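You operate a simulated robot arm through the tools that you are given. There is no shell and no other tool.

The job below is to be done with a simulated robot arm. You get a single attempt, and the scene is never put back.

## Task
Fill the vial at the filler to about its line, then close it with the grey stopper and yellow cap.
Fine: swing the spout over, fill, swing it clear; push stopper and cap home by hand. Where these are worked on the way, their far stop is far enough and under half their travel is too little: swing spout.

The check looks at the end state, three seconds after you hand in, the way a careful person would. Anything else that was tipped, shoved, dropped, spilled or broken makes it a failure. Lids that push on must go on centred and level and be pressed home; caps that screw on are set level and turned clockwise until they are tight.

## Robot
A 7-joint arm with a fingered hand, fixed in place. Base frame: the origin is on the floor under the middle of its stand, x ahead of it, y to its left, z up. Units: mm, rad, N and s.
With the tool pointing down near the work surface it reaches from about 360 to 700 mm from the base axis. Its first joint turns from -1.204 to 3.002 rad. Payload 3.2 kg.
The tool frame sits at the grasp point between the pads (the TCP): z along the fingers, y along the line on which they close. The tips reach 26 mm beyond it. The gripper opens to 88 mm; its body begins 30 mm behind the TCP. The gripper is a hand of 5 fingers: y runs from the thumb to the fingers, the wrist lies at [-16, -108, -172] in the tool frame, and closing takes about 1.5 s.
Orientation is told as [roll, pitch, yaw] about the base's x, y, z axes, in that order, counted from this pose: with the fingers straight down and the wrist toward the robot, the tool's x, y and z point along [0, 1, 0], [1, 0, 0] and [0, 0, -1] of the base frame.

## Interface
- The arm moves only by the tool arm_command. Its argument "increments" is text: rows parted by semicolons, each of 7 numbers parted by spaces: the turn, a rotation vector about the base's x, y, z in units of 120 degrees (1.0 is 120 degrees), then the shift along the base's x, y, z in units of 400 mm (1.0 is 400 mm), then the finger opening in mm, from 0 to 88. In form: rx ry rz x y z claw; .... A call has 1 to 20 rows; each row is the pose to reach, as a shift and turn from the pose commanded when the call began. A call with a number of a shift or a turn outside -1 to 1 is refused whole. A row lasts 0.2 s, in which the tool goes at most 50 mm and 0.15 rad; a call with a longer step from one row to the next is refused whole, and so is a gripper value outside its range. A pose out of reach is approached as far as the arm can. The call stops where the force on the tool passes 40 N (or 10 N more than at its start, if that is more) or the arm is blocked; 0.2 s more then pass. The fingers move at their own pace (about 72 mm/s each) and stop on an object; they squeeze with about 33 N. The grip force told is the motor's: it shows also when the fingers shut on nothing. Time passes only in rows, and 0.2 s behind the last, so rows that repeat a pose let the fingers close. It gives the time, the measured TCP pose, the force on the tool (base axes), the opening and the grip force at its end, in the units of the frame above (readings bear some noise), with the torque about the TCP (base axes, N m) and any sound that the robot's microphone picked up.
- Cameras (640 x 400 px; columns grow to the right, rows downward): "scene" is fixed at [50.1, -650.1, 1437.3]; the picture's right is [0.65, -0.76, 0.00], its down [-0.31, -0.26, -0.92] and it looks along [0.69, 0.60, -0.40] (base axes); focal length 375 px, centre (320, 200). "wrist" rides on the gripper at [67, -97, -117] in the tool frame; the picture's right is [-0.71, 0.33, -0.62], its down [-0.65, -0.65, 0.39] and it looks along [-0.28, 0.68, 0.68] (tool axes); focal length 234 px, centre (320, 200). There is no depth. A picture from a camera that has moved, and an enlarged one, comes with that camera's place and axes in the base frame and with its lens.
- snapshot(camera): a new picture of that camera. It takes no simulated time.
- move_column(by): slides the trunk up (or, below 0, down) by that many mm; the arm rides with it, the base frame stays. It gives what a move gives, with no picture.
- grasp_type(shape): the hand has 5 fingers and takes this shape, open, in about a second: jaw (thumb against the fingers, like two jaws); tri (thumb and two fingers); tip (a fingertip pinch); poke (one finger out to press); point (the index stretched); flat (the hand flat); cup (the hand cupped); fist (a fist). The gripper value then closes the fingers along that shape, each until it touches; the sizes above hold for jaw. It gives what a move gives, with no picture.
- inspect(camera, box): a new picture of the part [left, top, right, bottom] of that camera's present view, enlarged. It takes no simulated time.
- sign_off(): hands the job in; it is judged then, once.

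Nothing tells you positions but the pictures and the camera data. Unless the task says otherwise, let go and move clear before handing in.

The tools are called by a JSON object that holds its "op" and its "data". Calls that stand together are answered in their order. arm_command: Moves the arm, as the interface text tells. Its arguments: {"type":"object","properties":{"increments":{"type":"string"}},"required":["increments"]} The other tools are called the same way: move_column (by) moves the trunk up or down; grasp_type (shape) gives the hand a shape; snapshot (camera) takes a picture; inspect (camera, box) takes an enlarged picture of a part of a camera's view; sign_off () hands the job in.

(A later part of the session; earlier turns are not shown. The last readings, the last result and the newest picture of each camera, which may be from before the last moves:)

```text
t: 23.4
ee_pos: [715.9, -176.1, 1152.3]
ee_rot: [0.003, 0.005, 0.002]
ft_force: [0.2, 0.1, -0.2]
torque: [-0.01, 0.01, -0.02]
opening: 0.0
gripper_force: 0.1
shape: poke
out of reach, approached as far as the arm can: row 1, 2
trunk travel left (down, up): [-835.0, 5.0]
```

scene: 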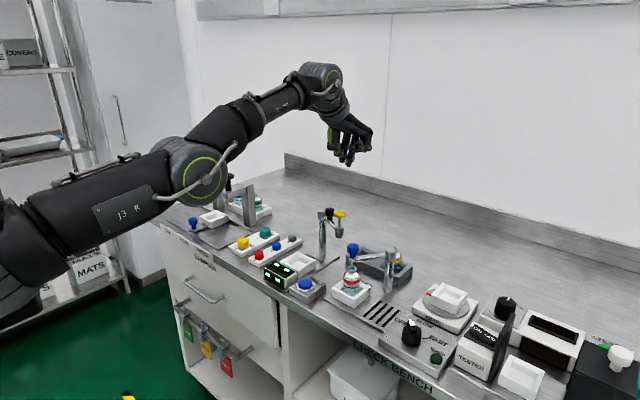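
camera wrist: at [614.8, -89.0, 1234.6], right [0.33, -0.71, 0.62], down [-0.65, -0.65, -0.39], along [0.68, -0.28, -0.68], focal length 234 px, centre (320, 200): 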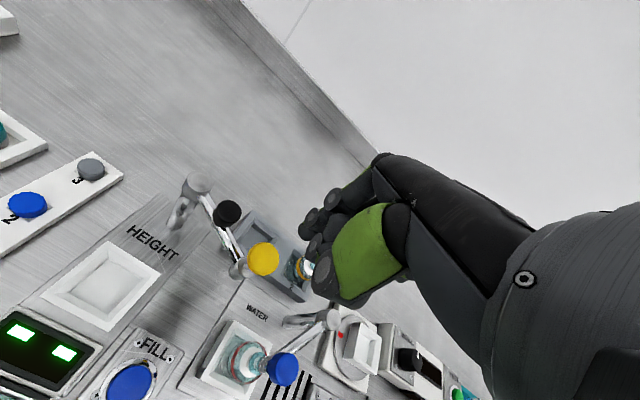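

The limit appears to be wrist deviation: the forearm comes from the left, so yaw 0 forces the arm straight. I'll yaw back to about -50° while retracting.

{"op": "arm_command", "data": {"increments": "0 0 -0.069 -0.02 -0.01 0 88; 0 0 -0.138 -0.05 -0.02 0 88; 0 0 -0.207 -0.09 -0.03 0 88; 0 0 -0.276 -0.13 -0.04 -0.02 88; 0 0 -0.345 -0.18 -0.05 -0.04 88; 0 0 -0.414 -0.24 -0.06 -0.06 88; 0 0 -0.414 -0.24 -0.06 -0.06 88"}}

{"op": "snapshot", "data": {"camera": "scene"}}

```text
t: 25.0
ee_pos: [692.9, -198.0, 1147.2]
ee_rot: [0.001, 0.0, -0.869]
ft_force: [-0.6, -0.2, -0.5]
torque: [0.0, 0.02, 0.0]
opening: 0.1
gripper_force: 0.1
shape: poke
out of reach, approached as far as the arm can: row 1, 2, 3, 4, 5, 6, 7
trunk travel left (down, up): [-835.0, 5.0]
```

```text
taken
```

scene: 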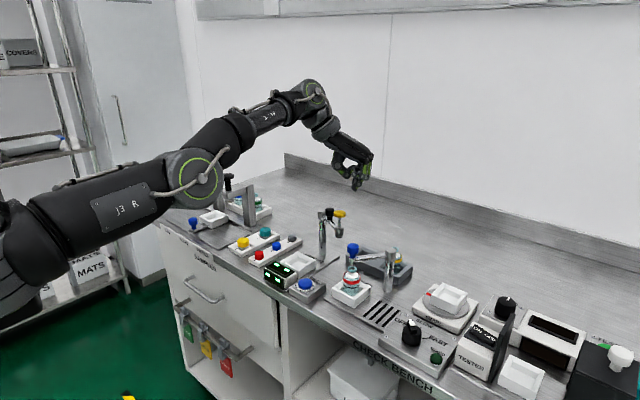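

It is still pinned at the same distance. Earlier moves at lower relative height worked, so I'll shift right, clear of the HEIGHT gauge, and then lower to see if the arm frees up.

{"op": "arm_command", "data": {"increments": "0 0 0 0 -0.08 0 88; 0 0 0 0 -0.16 0 88; 0 0 0 0 -0.24 -0.02 88; 0 0 0 0 -0.32 -0.06 88; 0 0 0 0 -0.34 -0.12 88; 0 0 0 0 -0.34 -0.16 88"}}

{"op": "snapshot", "data": {"camera": "scene"}}

```text
t: 26.4
ee_pos: [694.0, -330.9, 1082.1]
ee_rot: [0.002, 0.0, -0.865]
ft_force: [0.8, -0.3, 1.0]
torque: [0.01, -0.03, 0.05]
opening: 0.0
gripper_force: 0.1
shape: poke
trunk travel left (down, up): [-835.0, 5.0]
```

```text
taken
```

scene: 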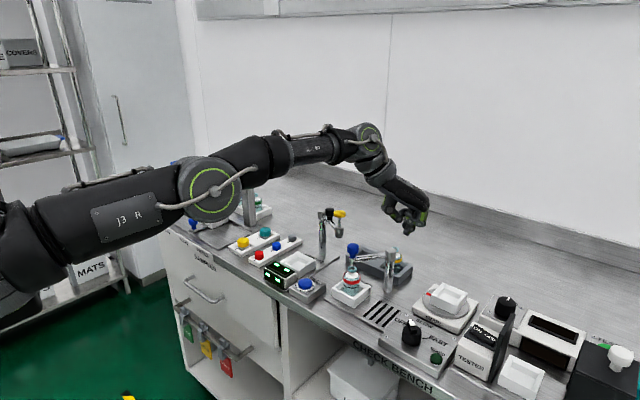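

The arm moves freely here at (694, -331, 1082). I'll test retracting from this pose.

{"op": "arm_command", "data": {"increments": "0 0 0 -0.05 0 0 88; 0 0 0 -0.1 0 0 88; 0 0 0 -0.15 0 0 88"}}

```text
t: 27.2
ee_pos: [633.1, -331.3, 1082.9]
ee_rot: [0.004, 0.0, -0.867]
ft_force: [0.2, 0.5, -0.3]
torque: [0.01, 0.03, 0.01]
opening: 0.0
gripper_force: 0.0
shape: poke
trunk travel left (down, up): [-835.0, 5.0]
```

Retraction works here. I'll keep going in front of the bench line while easing the yaw.

{"op": "arm_command", "data": {"increments": "0 0 0.03 -0.06 0.02 0 88; 0 0 0.06 -0.12 0.04 0 88; 0 0 0.09 -0.18 0.06 0 88; 0 0 0.12 -0.24 0.08 0 88; 0 0 0.15 -0.3 0.1 0 88; 0 0 0.15 -0.3 0.1 0 88"}}

{"op": "snapshot", "data": {"camera": "scene"}}

```text
t: 28.6
ee_pos: [514.2, -290.1, 1081.4]
ee_rot: [0.003, 0.004, -0.552]
ft_force: [-0.7, 0.5, -0.6]
torque: [0.0, 0.0, 0.0]
opening: 0.3
gripper_force: 0.1
shape: poke
trunk travel left (down, up): [-835.0, 5.0]
```

```text
taken
```

scene: 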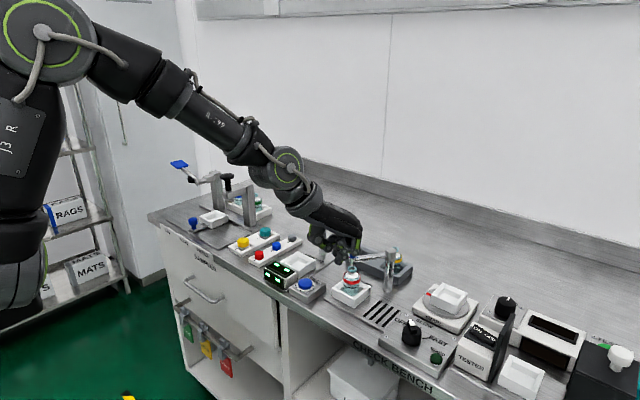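

The arm is now in a proper elbow-up posture. I'll move above the FILL button.

{"op": "arm_command", "data": {"increments": "0 0 0.04 0.02 0.06 0 88; 0 0 0.08 0.04 0.12 0 88; 0 0 0.12 0.06 0.18 0 88; 0 0 0.16 0.08 0.24 0 88; 0 0 0.2 0.1 0.3 0 88; 0 0 0.24 0.12 0.36 0 88; 0 0 0.263 0.14 0.38 0 88; 0 0 0.263 0.14 0.38 0 88"}}

{"op": "snapshot", "data": {"camera": "scene"}}

{"op": "snapshot", "data": {"camera": "wrist"}}

{"op": "inspect", "data": {"camera": "scene", "box": [230, 200, 390, 320]}}

```text
t: 30.4
ee_pos: [568.0, -137.3, 1082.6]
ee_rot: [0.004, 0.001, -0.001]
ft_force: [-0.6, -0.8, 0.3]
torque: [-0.02, -0.02, -0.02]
opening: 0.0
gripper_force: 0.1
shape: poke
trunk travel left (down, up): [-835.0, 5.0]
```

```text
taken
```

scene: 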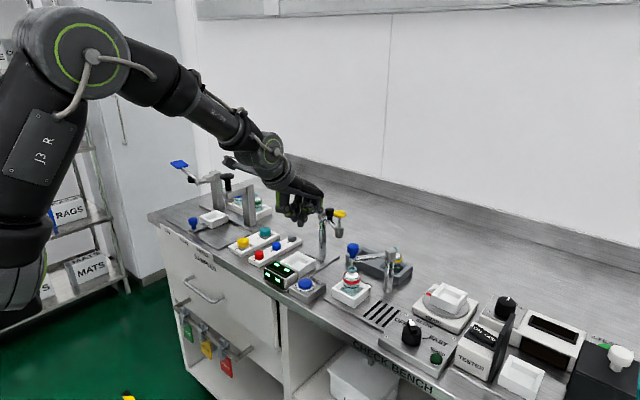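

```text
taken
camera wrist: at [470.9, -72.2, 1200.3], right [0.33, -0.71, 0.62], down [-0.65, -0.65, -0.39], along [0.68, -0.28, -0.68], focal length 234 px, centre (320, 200)
```

wrist: 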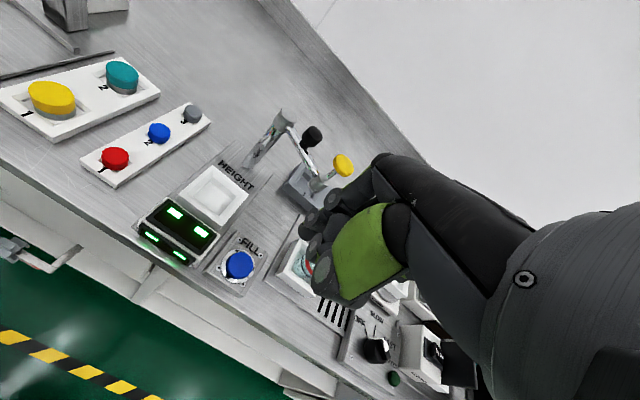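

```text
3.33 times, centred on (310, 260) of scene
camera zoom: at [50.1, -650.1, 1437.3], right [0.65, -0.76, 0.0], down [-0.31, -0.26, -0.92], along [0.69, 0.6, -0.4], focal length 1249 px, centre (353, 0)
```

zoom: 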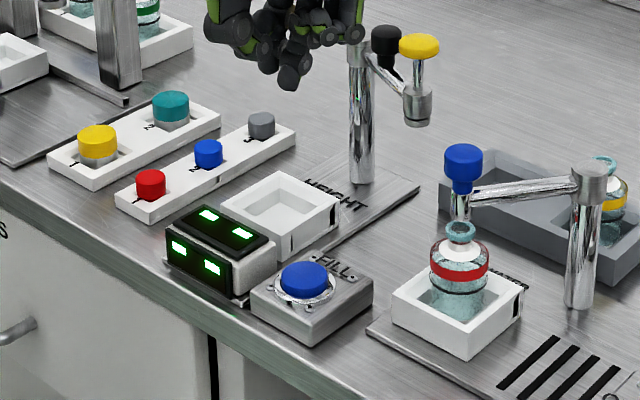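

The hand is above the button at yaw 0. I'll zoom in to locate the poke fingertip.

{"op": "inspect", "data": {"camera": "scene", "box": [265, 170, 345, 235]}}

{"op": "inspect", "data": {"camera": "wrist", "box": [190, 170, 390, 310]}}

```text
6.15 times, centred on (305, 202) of scene
camera zoom: at [50.1, -650.1, 1437.3], right [0.65, -0.76, 0.0], down [-0.31, -0.26, -0.92], along [0.69, 0.6, -0.4], focal length 2306 px, centre (412, 185)
```

zoom: 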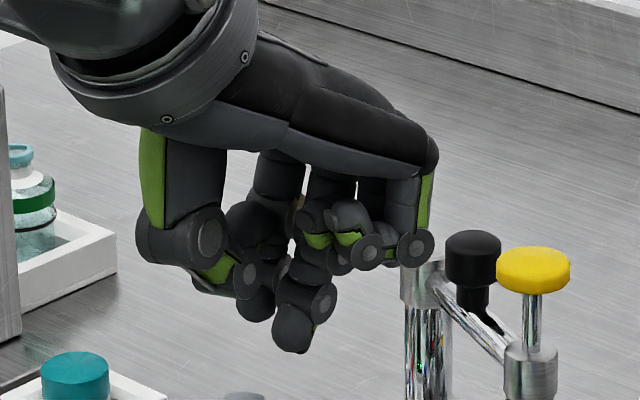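

```text
2.86 times, centred on (290, 240) of wrist
camera zoom: at [470.9, -72.2, 1200.3], right [0.33, -0.71, 0.62], down [-0.65, -0.65, -0.39], along [0.68, -0.28, -0.68], focal length 669 px, centre (406, 86)
```

zoom: 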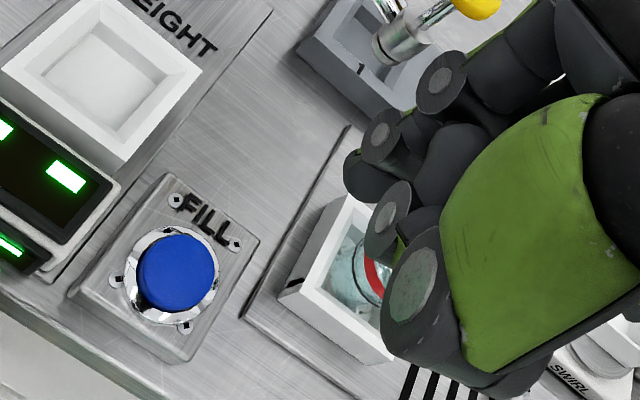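

The poke fingertip appears to be about 13 mm ahead of and 29 mm below the TCP. I'll lower to just above the button and verify.

{"op": "arm_command", "data": {"increments": "0 0 0 0.006 -0.004 -0.08 88; 0 0 0 0.0125 -0.0075 -0.16 88; 0 0 0 0.0125 -0.0075 -0.24 88; 0 0 0 0.0125 -0.0075 -0.31 88; 0 0 0 0.0125 -0.0075 -0.31 88"}}

{"op": "inspect", "data": {"camera": "scene", "box": [260, 220, 360, 300]}}

{"op": "inspect", "data": {"camera": "wrist", "box": [190, 170, 390, 310]}}

```text
t: 31.6
ee_pos: [573.6, -141.2, 958.3]
ee_rot: [0.004, 0.0, -0.002]
ft_force: [-0.4, -0.5, 0.1]
torque: [0.01, -0.01, 0.02]
opening: 0.0
gripper_force: 0.0
shape: poke
trunk travel left (down, up): [-835.0, 5.0]
```

```text
5.00 times, centred on (310, 260) of scene
camera zoom: at [50.1, -650.1, 1437.3], right [0.65, -0.76, 0.0], down [-0.31, -0.26, -0.92], along [0.69, 0.6, -0.4], focal length 1874 px, centre (370, -100)
```

zoom: 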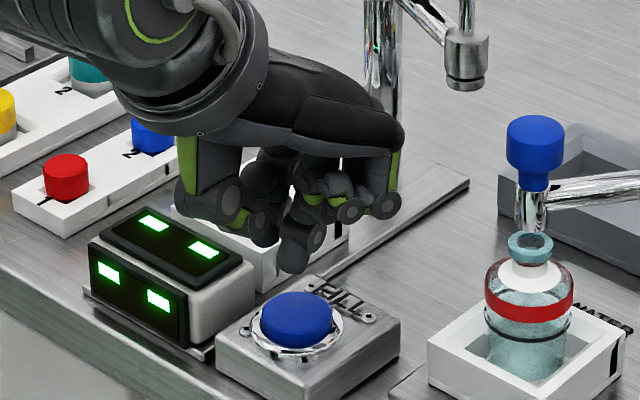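

```text
2.86 times, centred on (290, 240) of wrist
camera zoom: at [476.7, -75.6, 1075.8], right [0.33, -0.71, 0.62], down [-0.66, -0.65, -0.39], along [0.68, -0.28, -0.68], focal length 669 px, centre (406, 86)
```

zoom: 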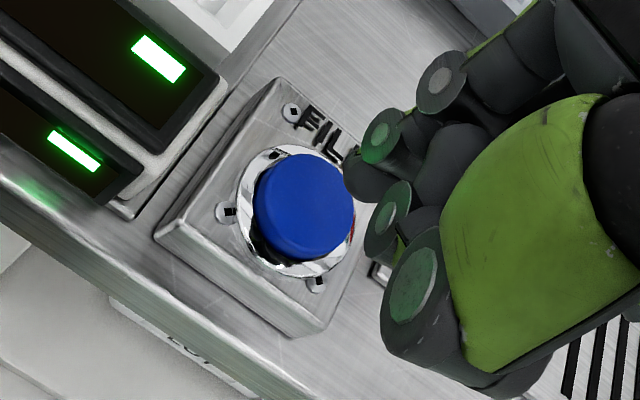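

The fingertip lines up with the button. I'll lower to just touching.

{"op": "arm_command", "data": {"increments": "0 0 0 0 0 -0.03 88; 0 0 0 0 0 -0.06 88; 0 0 0 0 0 -0.07 88"}}

{"op": "inspect", "data": {"camera": "scene", "box": [260, 220, 360, 300]}}

{"op": "inspect", "data": {"camera": "scene", "box": [335, 255, 371, 295]}}

```text
t: 32.4
ee_pos: [574.1, -142.4, 929.9]
ee_rot: [0.005, 0.002, -0.002]
ft_force: [0.4, 0.4, 0.8]
torque: [0.01, 0.0, -0.02]
opening: 0.0
gripper_force: 0.0
shape: poke
trunk travel left (down, up): [-835.0, 5.0]
```

```text
5.00 times, centred on (310, 260) of scene
camera zoom: at [50.1, -650.1, 1437.3], right [0.65, -0.76, 0.0], down [-0.31, -0.26, -0.92], along [0.69, 0.6, -0.4], focal length 1874 px, centre (370, -100)
```

zoom: 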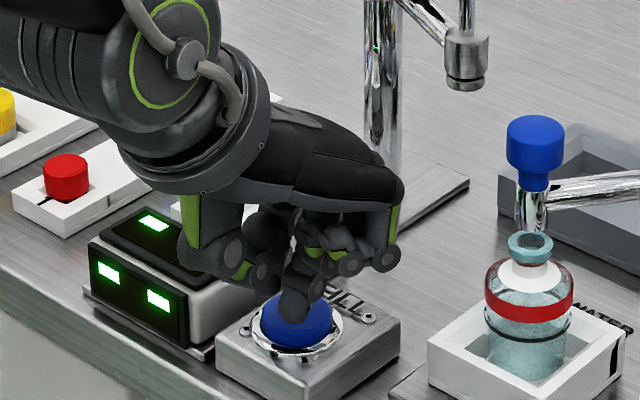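

```text
10.00 times, centred on (353, 275) of scene
camera zoom: at [50.1, -650.1, 1437.3], right [0.65, -0.76, 0.0], down [-0.31, -0.26, -0.92], along [0.69, 0.6, -0.4], focal length 3748 px, centre (-10, -550)
```

zoom: 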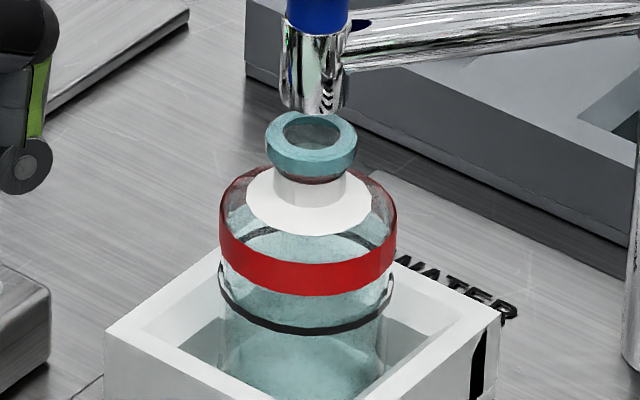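

It's nearly touching, and I have a clear reference image of the empty vial. I'll press in small steps.

{"op": "arm_command", "data": {"increments": "0 0 0 0 0 -0.01 88; 0 0 0 0 0 -0.015 88"}}

{"op": "inspect", "data": {"camera": "scene", "box": [335, 255, 371, 295]}}

```text
t: 33.0
ee_pos: [574.4, -141.6, 922.9]
ee_rot: [0.003, 0.001, -0.003]
ft_force: [0.5, -0.1, -0.5]
torque: [0.0, 0.0, 0.0]
opening: 0.0
gripper_force: 0.1
shape: poke
trunk travel left (down, up): [-835.0, 5.0]
```

```text
10.00 times, centred on (353, 275) of scene
camera zoom: at [50.1, -650.1, 1437.3], right [0.65, -0.76, 0.0], down [-0.31, -0.26, -0.92], along [0.69, 0.6, -0.4], focal length 3748 px, centre (-10, -550)
```

zoom: 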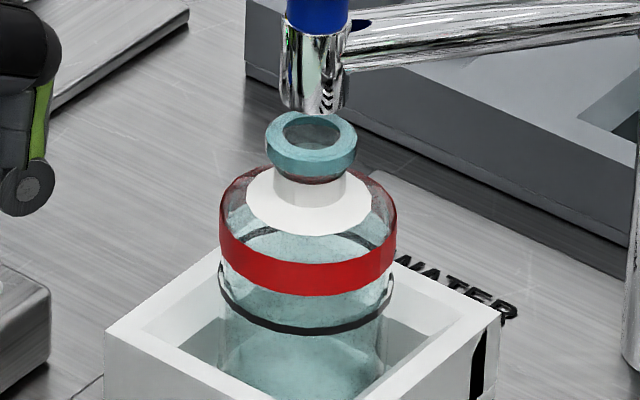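

No contact yet, so I'll keep lowering in small steps.

{"op": "arm_command", "data": {"increments": "0 0 0 0 0 -0.01 88; 0 0 0 0 0 -0.015 88"}}

{"op": "inspect", "data": {"camera": "scene", "box": [260, 220, 380, 310]}}

```text
t: 33.6
ee_pos: [575.8, -141.3, 919.0]
ee_rot: [0.004, -0.002, -0.002]
ft_force: [-0.2, -0.3, 4.1]
torque: [-0.05, 0.0, -0.03]
opening: 0.0
gripper_force: 0.1
shape: poke
trunk travel left (down, up): [-835.0, 5.0]
heard: click
```

```text
4.44 times, centred on (320, 265) of scene
camera zoom: at [50.1, -650.1, 1437.3], right [0.65, -0.76, 0.0], down [-0.31, -0.26, -0.92], along [0.69, 0.6, -0.4], focal length 1666 px, centre (320, -89)
```

zoom: 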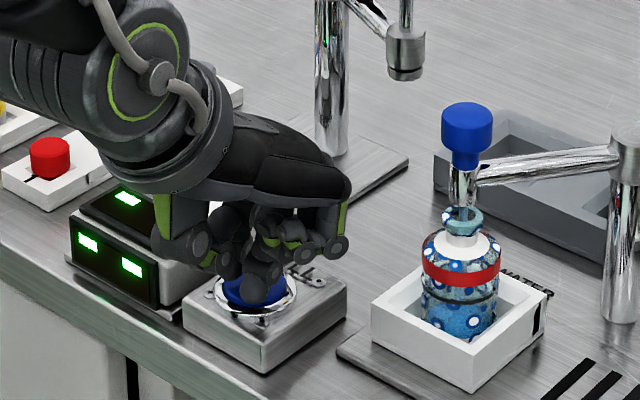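

A click, and water is flowing into the vial. I'll inspect the level; pictures take no simulated time.

{"op": "inspect", "data": {"camera": "scene", "box": [335, 255, 371, 295]}}

```text
10.00 times, centred on (353, 275) of scene
camera zoom: at [50.1, -650.1, 1437.3], right [0.65, -0.76, 0.0], down [-0.31, -0.26, -0.92], along [0.69, 0.6, -0.4], focal length 3748 px, centre (-10, -550)
```

zoom: 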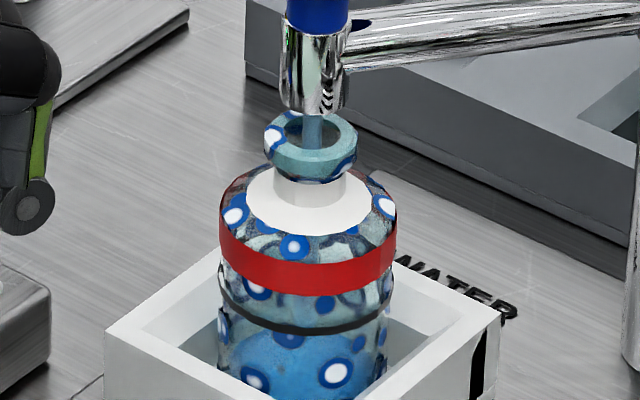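

It's filling, with the liquid near the bottom. I'll hold one more step and re-check.

{"op": "arm_command", "data": {"increments": "0 0 0 0 0 0 88"}}

{"op": "inspect", "data": {"camera": "scene", "box": [335, 255, 371, 295]}}

{"op": "inspect", "data": {"camera": "wrist", "box": [300, 150, 420, 240]}}

```text
t: 34.0
ee_pos: [575.4, -140.1, 918.9]
ee_rot: [0.003, -0.001, -0.001]
ft_force: [0.2, -0.2, 4.5]
torque: [-0.05, -0.02, -0.01]
opening: 0.2
gripper_force: 0.1
shape: poke
trunk travel left (down, up): [-835.0, 5.0]
```

```text
10.00 times, centred on (353, 275) of scene
camera zoom: at [50.1, -650.1, 1437.3], right [0.65, -0.76, 0.0], down [-0.31, -0.26, -0.92], along [0.69, 0.6, -0.4], focal length 3748 px, centre (-10, -550)
```

zoom: 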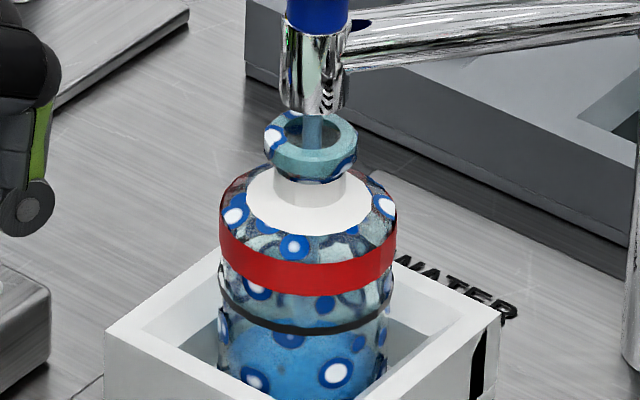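

```text
4.44 times, centred on (360, 195) of wrist
camera zoom: at [478.0, -75.3, 1036.0], right [0.33, -0.71, 0.62], down [-0.65, -0.65, -0.39], along [0.68, -0.28, -0.68], focal length 1041 px, centre (142, 222)
```

zoom: 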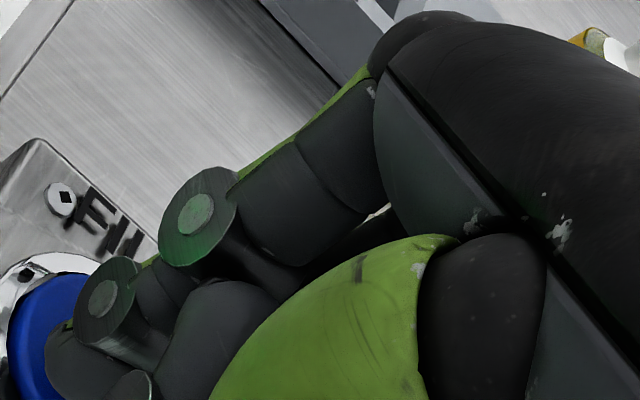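

{"op": "inspect", "data": {"camera": "scene", "box": [343, 278, 365, 300]}}

```text
16.00 times, centred on (354, 289) of scene
camera zoom: at [50.1, -650.1, 1437.3], right [0.65, -0.76, 0.0], down [-0.31, -0.26, -0.92], along [0.69, 0.6, -0.4], focal length 5997 px, centre (-224, -1224)
```

zoom: 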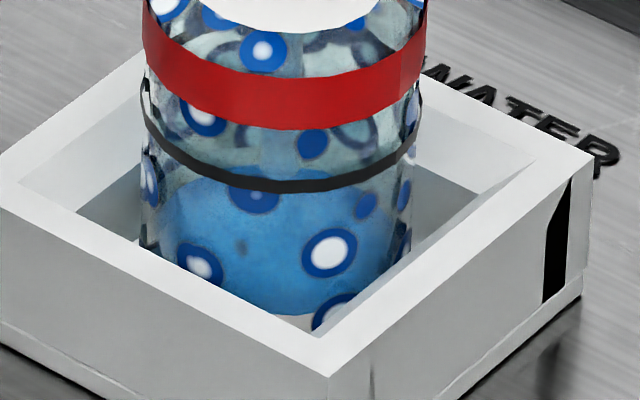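

The blue liquid surface is still well below the ring. I'll hold for another short step and compare at the same zoom.

{"op": "arm_command", "data": {"increments": "0 0 0 0 0 0 88"}}

{"op": "inspect", "data": {"camera": "scene", "box": [343, 278, 365, 300]}}

```text
t: 34.4
ee_pos: [573.0, -140.6, 917.9]
ee_rot: [0.003, -0.001, 0.001]
ft_force: [0.6, 0.3, 4.2]
torque: [0.0, -0.05, -0.01]
opening: 0.0
gripper_force: 0.0
shape: poke
trunk travel left (down, up): [-835.0, 5.0]
```

```text
16.00 times, centred on (354, 289) of scene
camera zoom: at [50.1, -650.1, 1437.3], right [0.65, -0.76, 0.0], down [-0.31, -0.26, -0.92], along [0.69, 0.6, -0.4], focal length 5997 px, centre (-224, -1224)
```

zoom: 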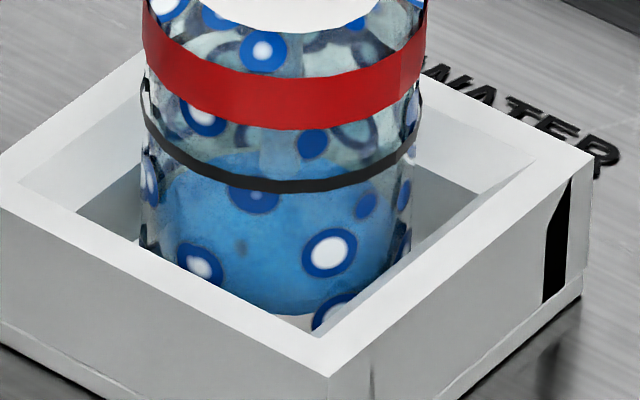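

The surface is rising at about 20 px per 0.4 s in this view. It needs roughly 115 px more, so I'll hold for about 1 s and re-check.

{"op": "arm_command", "data": {"increments": "0 0 0 0 0 0 88; 0 0 0 0 0 0 88; 0 0 0 0 0 0 88; 0 0 0 0 0 0 88"}}

{"op": "inspect", "data": {"camera": "scene", "box": [343, 278, 365, 300]}}

{"op": "inspect", "data": {"camera": "scene", "box": [335, 255, 371, 295]}}

```text
t: 35.4
ee_pos: [575.4, -141.5, 918.5]
ee_rot: [0.005, 0.001, -0.001]
ft_force: [1.6, -1.6, 5.1]
torque: [-0.06, -0.03, 0.06]
opening: 0.0
gripper_force: 0.0
shape: poke
trunk travel left (down, up): [-835.0, 5.0]
```

```text
16.00 times, centred on (354, 289) of scene
camera zoom: at [50.1, -650.1, 1437.3], right [0.65, -0.76, 0.0], down [-0.31, -0.26, -0.92], along [0.69, 0.6, -0.4], focal length 5997 px, centre (-224, -1224)
```

zoom: 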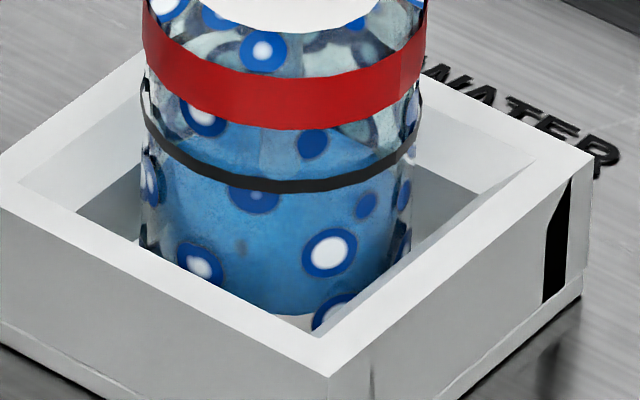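

```text
10.00 times, centred on (353, 275) of scene
camera zoom: at [50.1, -650.1, 1437.3], right [0.65, -0.76, 0.0], down [-0.31, -0.26, -0.92], along [0.69, 0.6, -0.4], focal length 3748 px, centre (-10, -550)
```

zoom: 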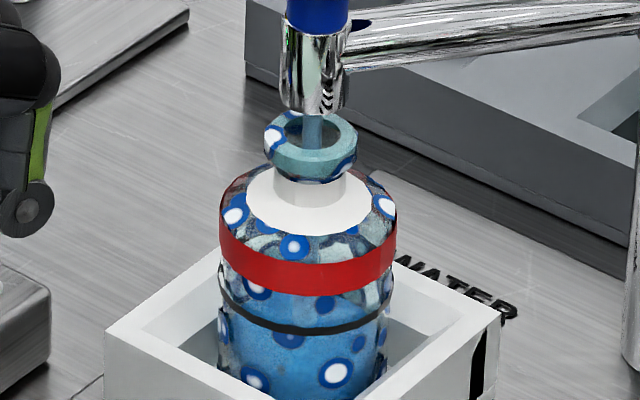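

It's rising steadily with the surface still below the ring. I'll hold about 0.8 s more.

{"op": "arm_command", "data": {"increments": "0 0 0 0 0 0 88; 0 0 0 0 0 0 88; 0 0 0 0 0 0 88"}}

{"op": "inspect", "data": {"camera": "scene", "box": [343, 274, 365, 296]}}

{"op": "inspect", "data": {"camera": "scene", "box": [343, 278, 365, 300]}}

```text
t: 36.2
ee_pos: [573.5, -140.2, 918.4]
ee_rot: [0.004, 0.001, -0.003]
ft_force: [0.4, -0.7, 4.6]
torque: [-0.09, -0.03, 0.0]
opening: 0.0
gripper_force: 0.0
shape: poke
trunk travel left (down, up): [-835.0, 5.0]
```

```text
16.00 times, centred on (354, 285) of scene
camera zoom: at [50.1, -650.1, 1437.3], right [0.65, -0.76, 0.0], down [-0.31, -0.26, -0.92], along [0.69, 0.6, -0.4], focal length 5997 px, centre (-224, -1160)
```

zoom: 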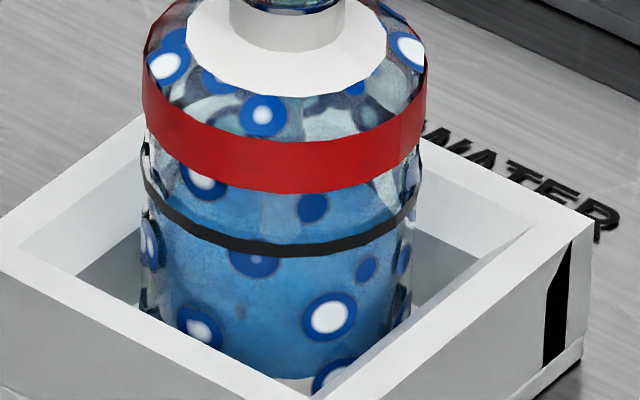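

```text
16.00 times, centred on (354, 289) of scene
camera zoom: at [50.1, -650.1, 1437.3], right [0.65, -0.76, 0.0], down [-0.31, -0.26, -0.92], along [0.69, 0.6, -0.4], focal length 5997 px, centre (-224, -1224)
```

zoom: 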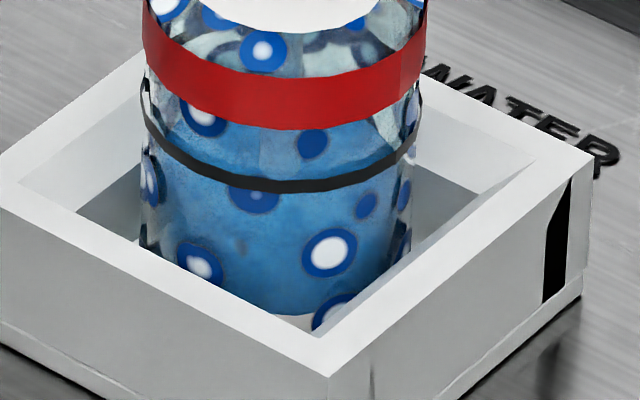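

The surface should show above the red band's top edge when it reaches the line. I'll continue in short steps.

{"op": "arm_command", "data": {"increments": "0 0 0 0 0 0 88"}}

{"op": "inspect", "data": {"camera": "scene", "box": [343, 272, 365, 294]}}

```text
t: 36.6
ee_pos: [574.1, -140.9, 918.5]
ee_rot: [0.003, 0.0, -0.002]
ft_force: [1.0, -0.6, 4.2]
torque: [-0.07, -0.03, 0.02]
opening: 0.0
gripper_force: 0.0
shape: poke
trunk travel left (down, up): [-835.0, 5.0]
```

```text
16.00 times, centred on (354, 283) of scene
camera zoom: at [50.1, -650.1, 1437.3], right [0.65, -0.76, 0.0], down [-0.31, -0.26, -0.92], along [0.69, 0.6, -0.4], focal length 5997 px, centre (-224, -1128)
```

zoom: 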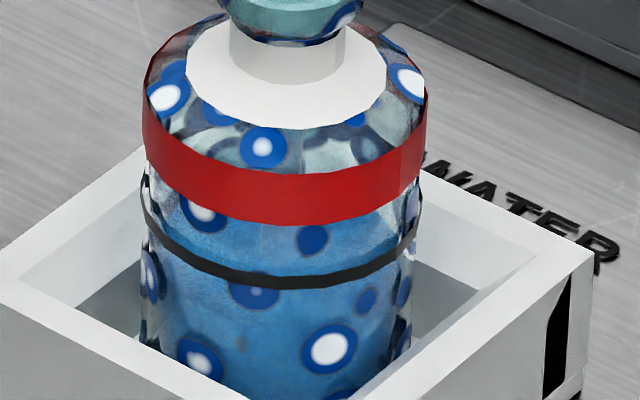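

The level is just under the ring, with roughly 1 to 1.5 s to go. I'll hold about 0.8 s more and look for the surface above the band.

{"op": "arm_command", "data": {"increments": "0 0 0 0 0 0 88; 0 0 0 0 0 0 88; 0 0 0 0 0 0 88"}}

{"op": "inspect", "data": {"camera": "scene", "box": [343, 272, 365, 294]}}

{"op": "inspect", "data": {"camera": "scene", "box": [345, 276, 363, 288]}}

```text
t: 37.4
ee_pos: [574.4, -140.7, 918.3]
ee_rot: [0.003, 0.0, -0.002]
ft_force: [0.7, -0.2, 5.3]
torque: [-0.07, -0.03, 0.01]
opening: 0.2
gripper_force: 0.1
shape: poke
trunk travel left (down, up): [-835.0, 5.0]
```

```text
16.00 times, centred on (354, 283) of scene
camera zoom: at [50.1, -650.1, 1437.3], right [0.65, -0.76, 0.0], down [-0.31, -0.26, -0.92], along [0.69, 0.6, -0.4], focal length 5997 px, centre (-224, -1128)
```

zoom: 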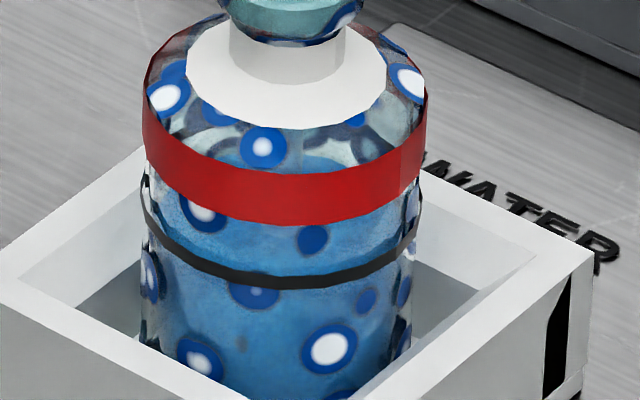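

```text
16.00 times, centred on (354, 282) of scene
camera zoom: at [50.1, -650.1, 1437.3], right [0.65, -0.76, 0.0], down [-0.31, -0.26, -0.92], along [0.69, 0.6, -0.4], focal length 5997 px, centre (-224, -1112)
```

zoom: 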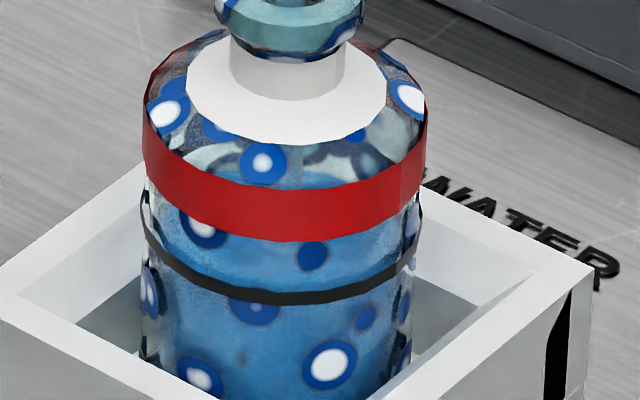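

Blue now shows just above the band, which puts the level about 5 to 6 mm below the ring. I'll hold about 0.6 s more and then check.

{"op": "arm_command", "data": {"increments": "0 0 0 0 0 0 88; 0 0 0 0 0 0 88"}}

{"op": "inspect", "data": {"camera": "scene", "box": [343, 272, 365, 294]}}

```text
t: 38.0
ee_pos: [574.1, -139.9, 919.0]
ee_rot: [0.004, 0.0, -0.003]
ft_force: [0.4, -0.6, 5.1]
torque: [-0.05, -0.04, -0.01]
opening: 0.4
gripper_force: 0.0
shape: poke
trunk travel left (down, up): [-835.0, 5.0]
```

```text
16.00 times, centred on (354, 283) of scene
camera zoom: at [50.1, -650.1, 1437.3], right [0.65, -0.76, 0.0], down [-0.31, -0.26, -0.92], along [0.69, 0.6, -0.4], focal length 5997 px, centre (-224, -1128)
```

zoom: 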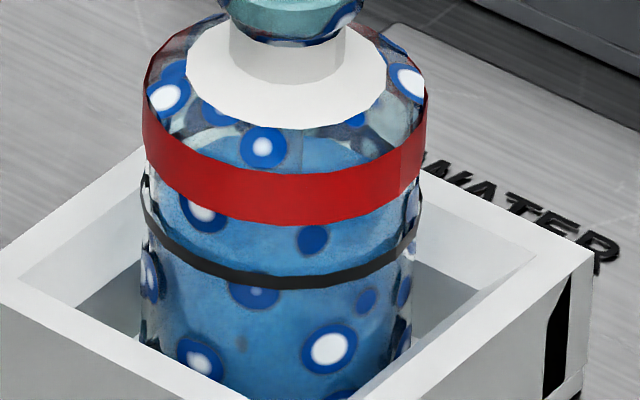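

The level is now about 2 mm below the ring. I'll hold one more row and then lift off the button.

{"op": "arm_command", "data": {"increments": "0 0 0 0 0 0 88; 0 0 0 0 0 0.06 88; 0 0 0 0 0 0.14 88; 0 0 0 0 0 0.22 88; 0 0 0 0 0 0.3 88"}}

{"op": "inspect", "data": {"camera": "scene", "box": [343, 272, 365, 294]}}

{"op": "inspect", "data": {"camera": "scene", "box": [260, 220, 380, 310]}}

```text
t: 39.2
ee_pos: [571.5, -141.1, 1038.7]
ee_rot: [0.003, 0.001, -0.004]
ft_force: [0.6, 0.0, 0.0]
torque: [0.01, -0.01, -0.03]
opening: 0.0
gripper_force: 0.0
shape: poke
trunk travel left (down, up): [-835.0, 5.0]
```

```text
16.00 times, centred on (354, 283) of scene
camera zoom: at [50.1, -650.1, 1437.3], right [0.65, -0.76, 0.0], down [-0.31, -0.26, -0.92], along [0.69, 0.6, -0.4], focal length 5997 px, centre (-224, -1128)
```

zoom: 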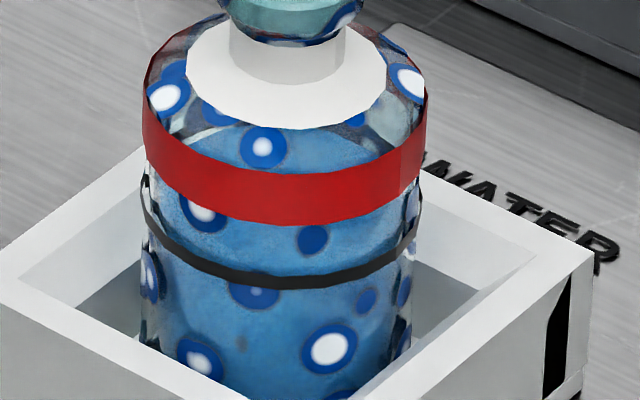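

```text
4.44 times, centred on (320, 265) of scene
camera zoom: at [50.1, -650.1, 1437.3], right [0.65, -0.76, 0.0], down [-0.31, -0.26, -0.92], along [0.69, 0.6, -0.4], focal length 1666 px, centre (320, -89)
```

zoom: 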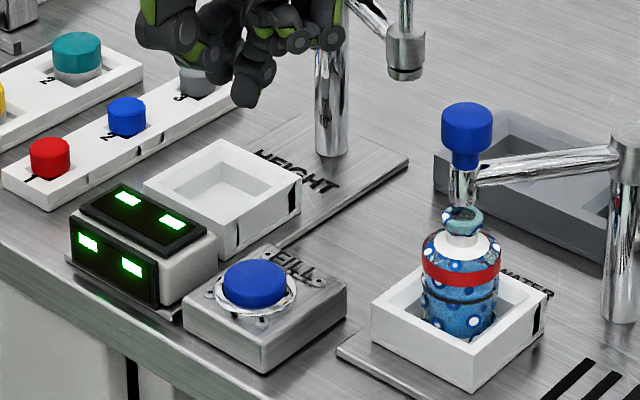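

The flow has stopped and the surface now sits right at the ring. Next is swinging the spout clear: I'll set the jaw shape and move above the blue grip at a moderate yaw, staying away from the HEIGHT plunger.

{"op": "grasp_type", "data": {"shape": "jaw"}}

{"op": "arm_command", "data": {"increments": "0 0 -0.04 0.02 -0.025 0.06 66; 0 0 -0.09 0.05 -0.06 0.1 66; 0 0 -0.14 0.085 -0.1 0.1025 66; 0 0 -0.19 0.12 -0.14 0.1025 66; 0 0 -0.24 0.155 -0.18 0.1025 66; 0 0 -0.2917 0.194 -0.2225 0.1025 66; 0 0 -0.2917 0.194 -0.2225 0.1025 66"}}

{"op": "snapshot", "data": {"camera": "wrist"}}

{"op": "inspect", "data": {"camera": "scene", "box": [300, 180, 420, 300]}}

{"op": "inspect", "data": {"camera": "scene", "box": [343, 272, 365, 294]}}

```text
t: 40.1
ee_pos: [574.1, -140.4, 1038.2]
ee_rot: [0.003, 0.003, -0.004]
ft_force: [-0.6, 0.8, 0.1]
torque: [-0.01, 0.0, -0.02]
opening: 87.8
gripper_force: 0.0
shape: jaw
trunk travel left (down, up): [-835.0, 5.0]
```

```text
t: 41.7
ee_pos: [651.0, -230.4, 1078.4]
ee_rot: [0.003, -0.001, -0.613]
ft_force: [0.2, -0.3, 0.4]
torque: [-0.02, 0.01, 0.01]
opening: 66.4
gripper_force: 0.1
shape: jaw
trunk travel left (down, up): [-835.0, 5.0]
```

```text
taken
camera wrist: at [609.8, -121.0, 1196.6], right [-0.14, -0.77, 0.62], down [-0.91, -0.15, -0.39], along [0.4, -0.62, -0.68], focal length 234 px, centre (320, 200)
```

wrist: 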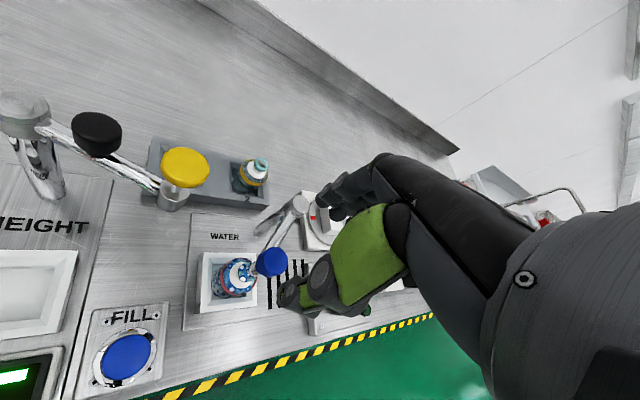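

```text
3.33 times, centred on (360, 240) of scene
camera zoom: at [50.1, -650.1, 1437.3], right [0.65, -0.76, 0.0], down [-0.31, -0.26, -0.92], along [0.69, 0.6, -0.4], focal length 1249 px, centre (187, 67)
```

zoom: 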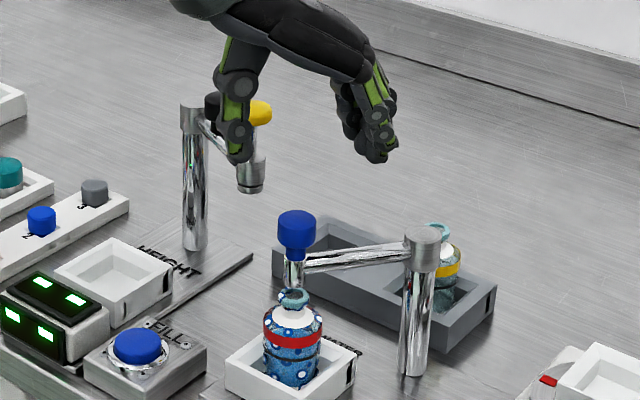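

```text
16.00 times, centred on (354, 283) of scene
camera zoom: at [50.1, -650.1, 1437.3], right [0.65, -0.76, 0.0], down [-0.31, -0.26, -0.92], along [0.69, 0.6, -0.4], focal length 5997 px, centre (-224, -1128)
```

zoom: 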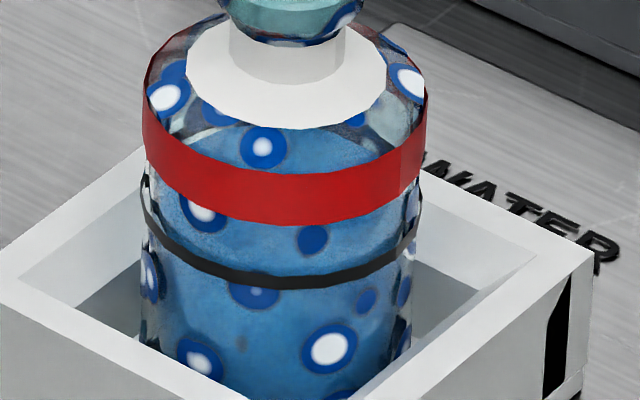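

The level is stable at the line, and the grip is centred under the hand. I'll lower around it, keeping the tips above the spout arm.

{"op": "arm_command", "data": {"increments": "0 0 0 0 0 -0.06 66; 0 0 0 0 0 -0.12 66; 0 0 0 0 0 -0.16 66; 0 0 0 0 0 -0.183 66; 0 0 0 0 0 -0.183 66"}}

{"op": "snapshot", "data": {"camera": "wrist"}}

{"op": "inspect", "data": {"camera": "scene", "box": [320, 210, 410, 290]}}

```text
t: 42.9
ee_pos: [652.1, -231.1, 1006.6]
ee_rot: [0.002, 0.0, -0.613]
ft_force: [0.0, 0.5, -0.2]
torque: [-0.01, 0.0, 0.01]
opening: 66.5
gripper_force: 0.0
shape: jaw
trunk travel left (down, up): [-835.0, 5.0]
```

```text
taken
camera wrist: at [610.6, -120.4, 1124.5], right [-0.14, -0.77, 0.62], down [-0.91, -0.15, -0.39], along [0.4, -0.62, -0.68], focal length 234 px, centre (320, 200)
```

wrist: 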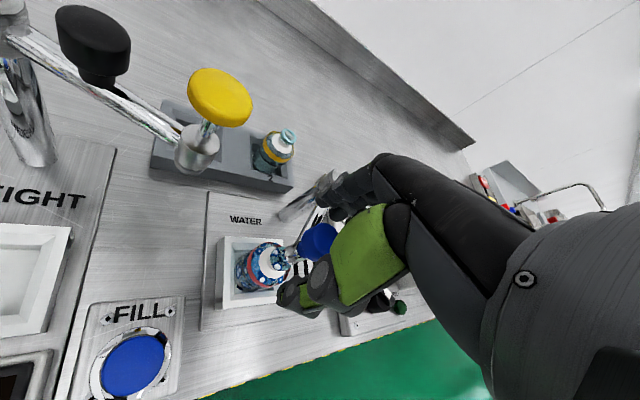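

```text
5.00 times, centred on (365, 250) of scene
camera zoom: at [50.1, -650.1, 1437.3], right [0.65, -0.76, 0.0], down [-0.31, -0.26, -0.92], along [0.69, 0.6, -0.4], focal length 1874 px, centre (95, -50)
```

zoom: 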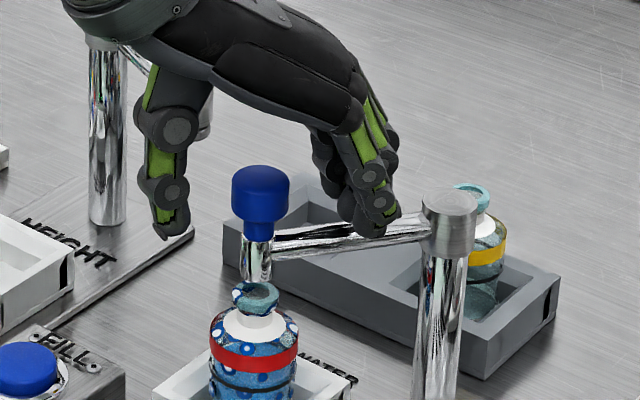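

The grip sits between the thumb and fingers. I'll close on it gently.

{"op": "arm_command", "data": {"increments": "0 0 0 0 0 0 40; 0 0 0 0 0 0 30; 0 0 0 0 0 0 24; 0 0 0 0 0 0 22; 0 0 0 0 0 0 22"}}

{"op": "inspect", "data": {"camera": "scene", "box": [320, 210, 410, 290]}}

{"op": "inspect", "data": {"camera": "wrist", "box": [200, 160, 400, 320]}}

```text
t: 44.1
ee_pos: [651.9, -229.4, 1006.1]
ee_rot: [0.003, 0.002, -0.613]
ft_force: [-1.1, 0.3, 0.4]
torque: [0.0, 0.01, 0.03]
opening: 22.1
gripper_force: 0.0
shape: jaw
trunk travel left (down, up): [-835.0, 5.0]
```

```text
5.00 times, centred on (365, 250) of scene
camera zoom: at [50.1, -650.1, 1437.3], right [0.65, -0.76, 0.0], down [-0.31, -0.26, -0.92], along [0.69, 0.6, -0.4], focal length 1874 px, centre (95, -50)
```

zoom: 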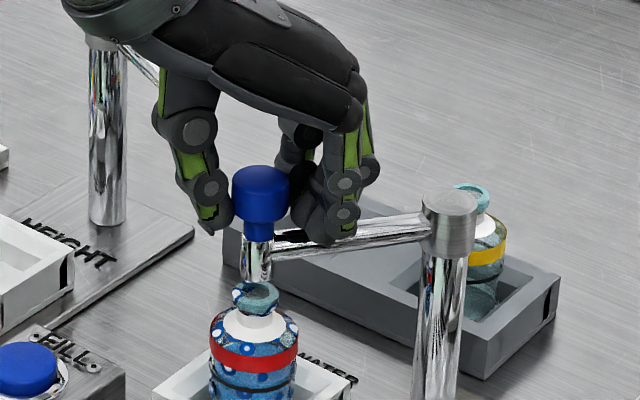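

```text
2.50 times, centred on (300, 240) of wrist
camera zoom: at [610.5, -120.3, 1124.7], right [-0.14, -0.77, 0.62], down [-0.91, -0.15, -0.39], along [0.4, -0.62, -0.68], focal length 585 px, centre (370, 100)
```

zoom: 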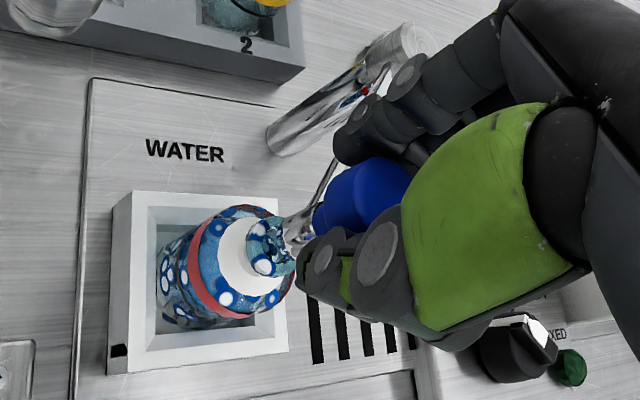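

The fingers are just at the knob but not squeezing yet. I'll close further until they hold it.

{"op": "arm_command", "data": {"increments": "0 0 0 0 0 0 16; 0 0 0 0 0 0 10; 0 0 0 0 0 0 6; 0 0 0 0 0 0 6"}}

{"op": "inspect", "data": {"camera": "scene", "box": [320, 210, 410, 290]}}

{"op": "inspect", "data": {"camera": "wrist", "box": [200, 160, 400, 320]}}

```text
t: 45.1
ee_pos: [649.3, -229.4, 1006.2]
ee_rot: [0.0, 0.001, -0.613]
ft_force: [-5.6, 3.9, -1.4]
torque: [0.06, 0.12, -0.05]
opening: 15.0
gripper_force: 33.2
shape: jaw
trunk travel left (down, up): [-835.0, 5.0]
```

```text
5.00 times, centred on (365, 250) of scene
camera zoom: at [50.1, -650.1, 1437.3], right [0.65, -0.76, 0.0], down [-0.31, -0.26, -0.92], along [0.69, 0.6, -0.4], focal length 1874 px, centre (95, -50)
```

zoom: 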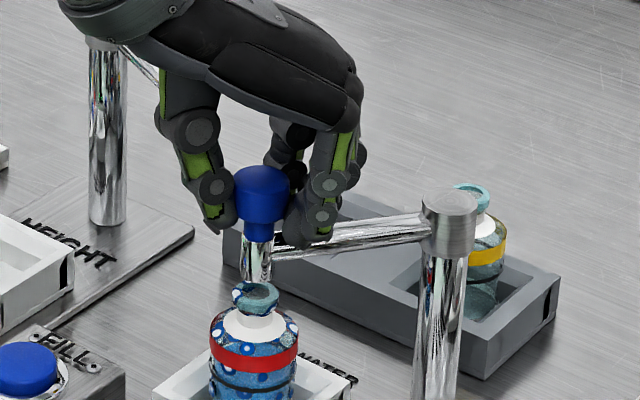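

```text
2.50 times, centred on (300, 240) of wrist
camera zoom: at [609.6, -119.2, 1124.6], right [-0.13, -0.77, 0.62], down [-0.91, -0.15, -0.39], along [0.4, -0.62, -0.68], focal length 585 px, centre (370, 100)
```

zoom: 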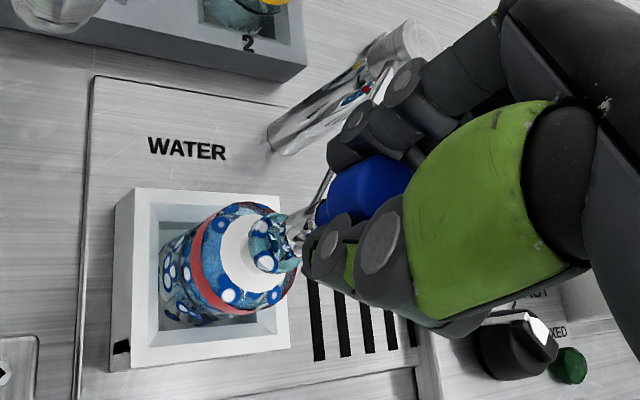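

The knob is held. I'll swing the spout back along its arc, first half.

{"op": "arm_command", "data": {"increments": "0 0 0 -0.0133 -0.0203 0 6; 0 0 0 -0.025 -0.044 0 6; 0 0 0 -0.034 -0.0693 0 6; 0 0 0 -0.0398 -0.0953 0 6; 0 0 0 -0.0423 -0.1218 0 6"}}

{"op": "inspect", "data": {"camera": "scene", "box": [320, 210, 420, 290]}}

```text
t: 46.3
ee_pos: [636.0, -279.7, 1006.1]
ee_rot: [0.001, 0.001, -0.611]
ft_force: [-3.8, 2.3, -7.8]
torque: [0.1, -0.04, 0.22]
opening: 11.5
gripper_force: 33.3
shape: jaw
trunk travel left (down, up): [-835.0, 5.0]
```

```text
5.00 times, centred on (370, 250) of scene
camera zoom: at [50.1, -650.1, 1437.3], right [0.65, -0.76, 0.0], down [-0.31, -0.26, -0.92], along [0.69, 0.6, -0.4], focal length 1874 px, centre (70, -50)
```

zoom: 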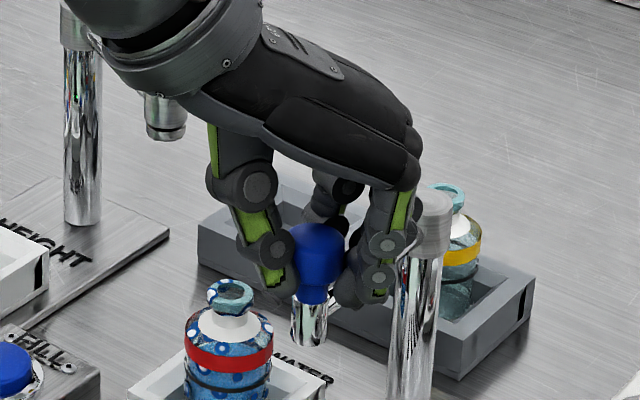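

It's moving well. On to the second half of the swing.

{"op": "arm_command", "data": {"increments": "0 0 0 0.0005 -0.0268 0 6; 0 0 0 0.0045 -0.0533 0 6; 0 0 0 0.0118 -0.079 0 6; 0 0 0 0.022 -0.1038 0 6; 0 0 0 0.035 -0.127 0 6"}}

{"op": "inspect", "data": {"camera": "scene", "box": [320, 210, 440, 300]}}

```text
t: 47.5
ee_pos: [650.0, -329.4, 1003.2]
ee_rot: [0.004, 0.006, -0.612]
ft_force: [-3.0, 4.4, -14.5]
torque: [0.13, -0.01, 0.34]
opening: 7.9
gripper_force: 32.8
shape: jaw
trunk travel left (down, up): [-835.0, 5.0]
```

```text
4.44 times, centred on (380, 255) of scene
camera zoom: at [50.1, -650.1, 1437.3], right [0.65, -0.76, 0.0], down [-0.31, -0.26, -0.92], along [0.69, 0.6, -0.4], focal length 1666 px, centre (53, -44)
```

zoom: 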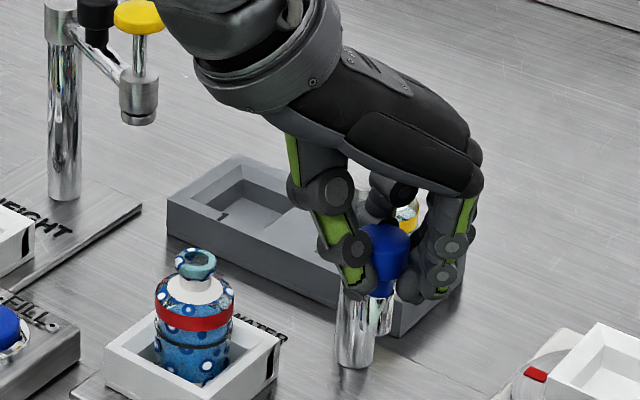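

The spout is back at its original resting place. I'll open the hand and rise.

{"op": "arm_command", "data": {"increments": "0 0 0 0 0 0 30; 0 0 0 0 0 0 60; 0 0 0 0 0 0 66; 0 0 0 0 0 0.06 66; 0 0 0 0 0 0.14 66; 0 0 0 0 0 0.22 66; 0 0 0 0 0 0.22 66"}}

{"op": "inspect", "data": {"camera": "scene", "box": [320, 210, 440, 300]}}

{"op": "snapshot", "data": {"camera": "wrist"}}

```text
t: 49.1
ee_pos: [648.5, -329.1, 1095.6]
ee_rot: [0.004, 0.002, -0.612]
ft_force: [0.1, 0.5, -0.1]
torque: [-0.02, 0.0, -0.02]
opening: 65.7
gripper_force: 0.1
shape: jaw
trunk travel left (down, up): [-835.0, 5.0]
```

```text
4.44 times, centred on (380, 255) of scene
camera zoom: at [50.1, -650.1, 1437.3], right [0.65, -0.76, 0.0], down [-0.31, -0.26, -0.92], along [0.69, 0.6, -0.4], focal length 1666 px, centre (53, -44)
```

zoom: 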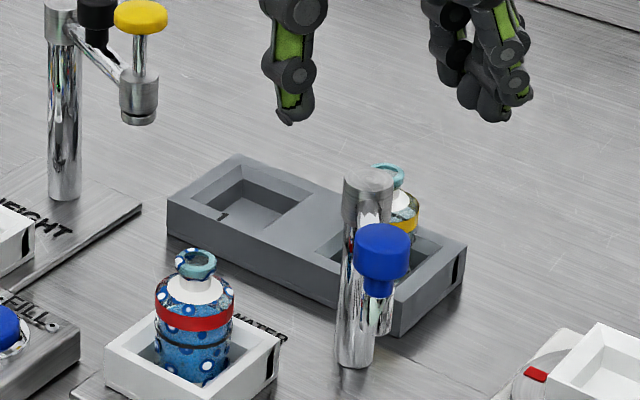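

```text
taken
camera wrist: at [608.0, -219.3, 1213.1], right [-0.14, -0.77, 0.62], down [-0.91, -0.15, -0.39], along [0.4, -0.62, -0.68], focal length 234 px, centre (320, 200)
```

wrist: 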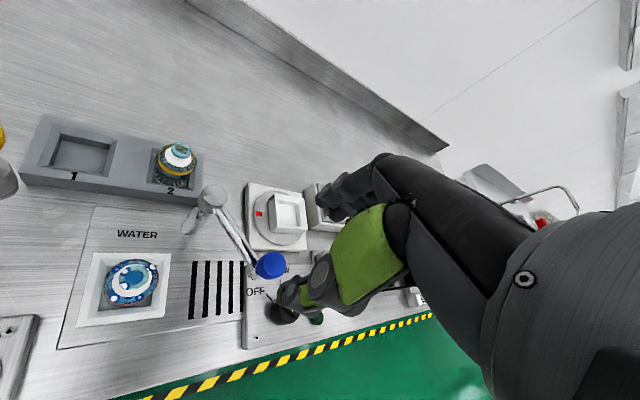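

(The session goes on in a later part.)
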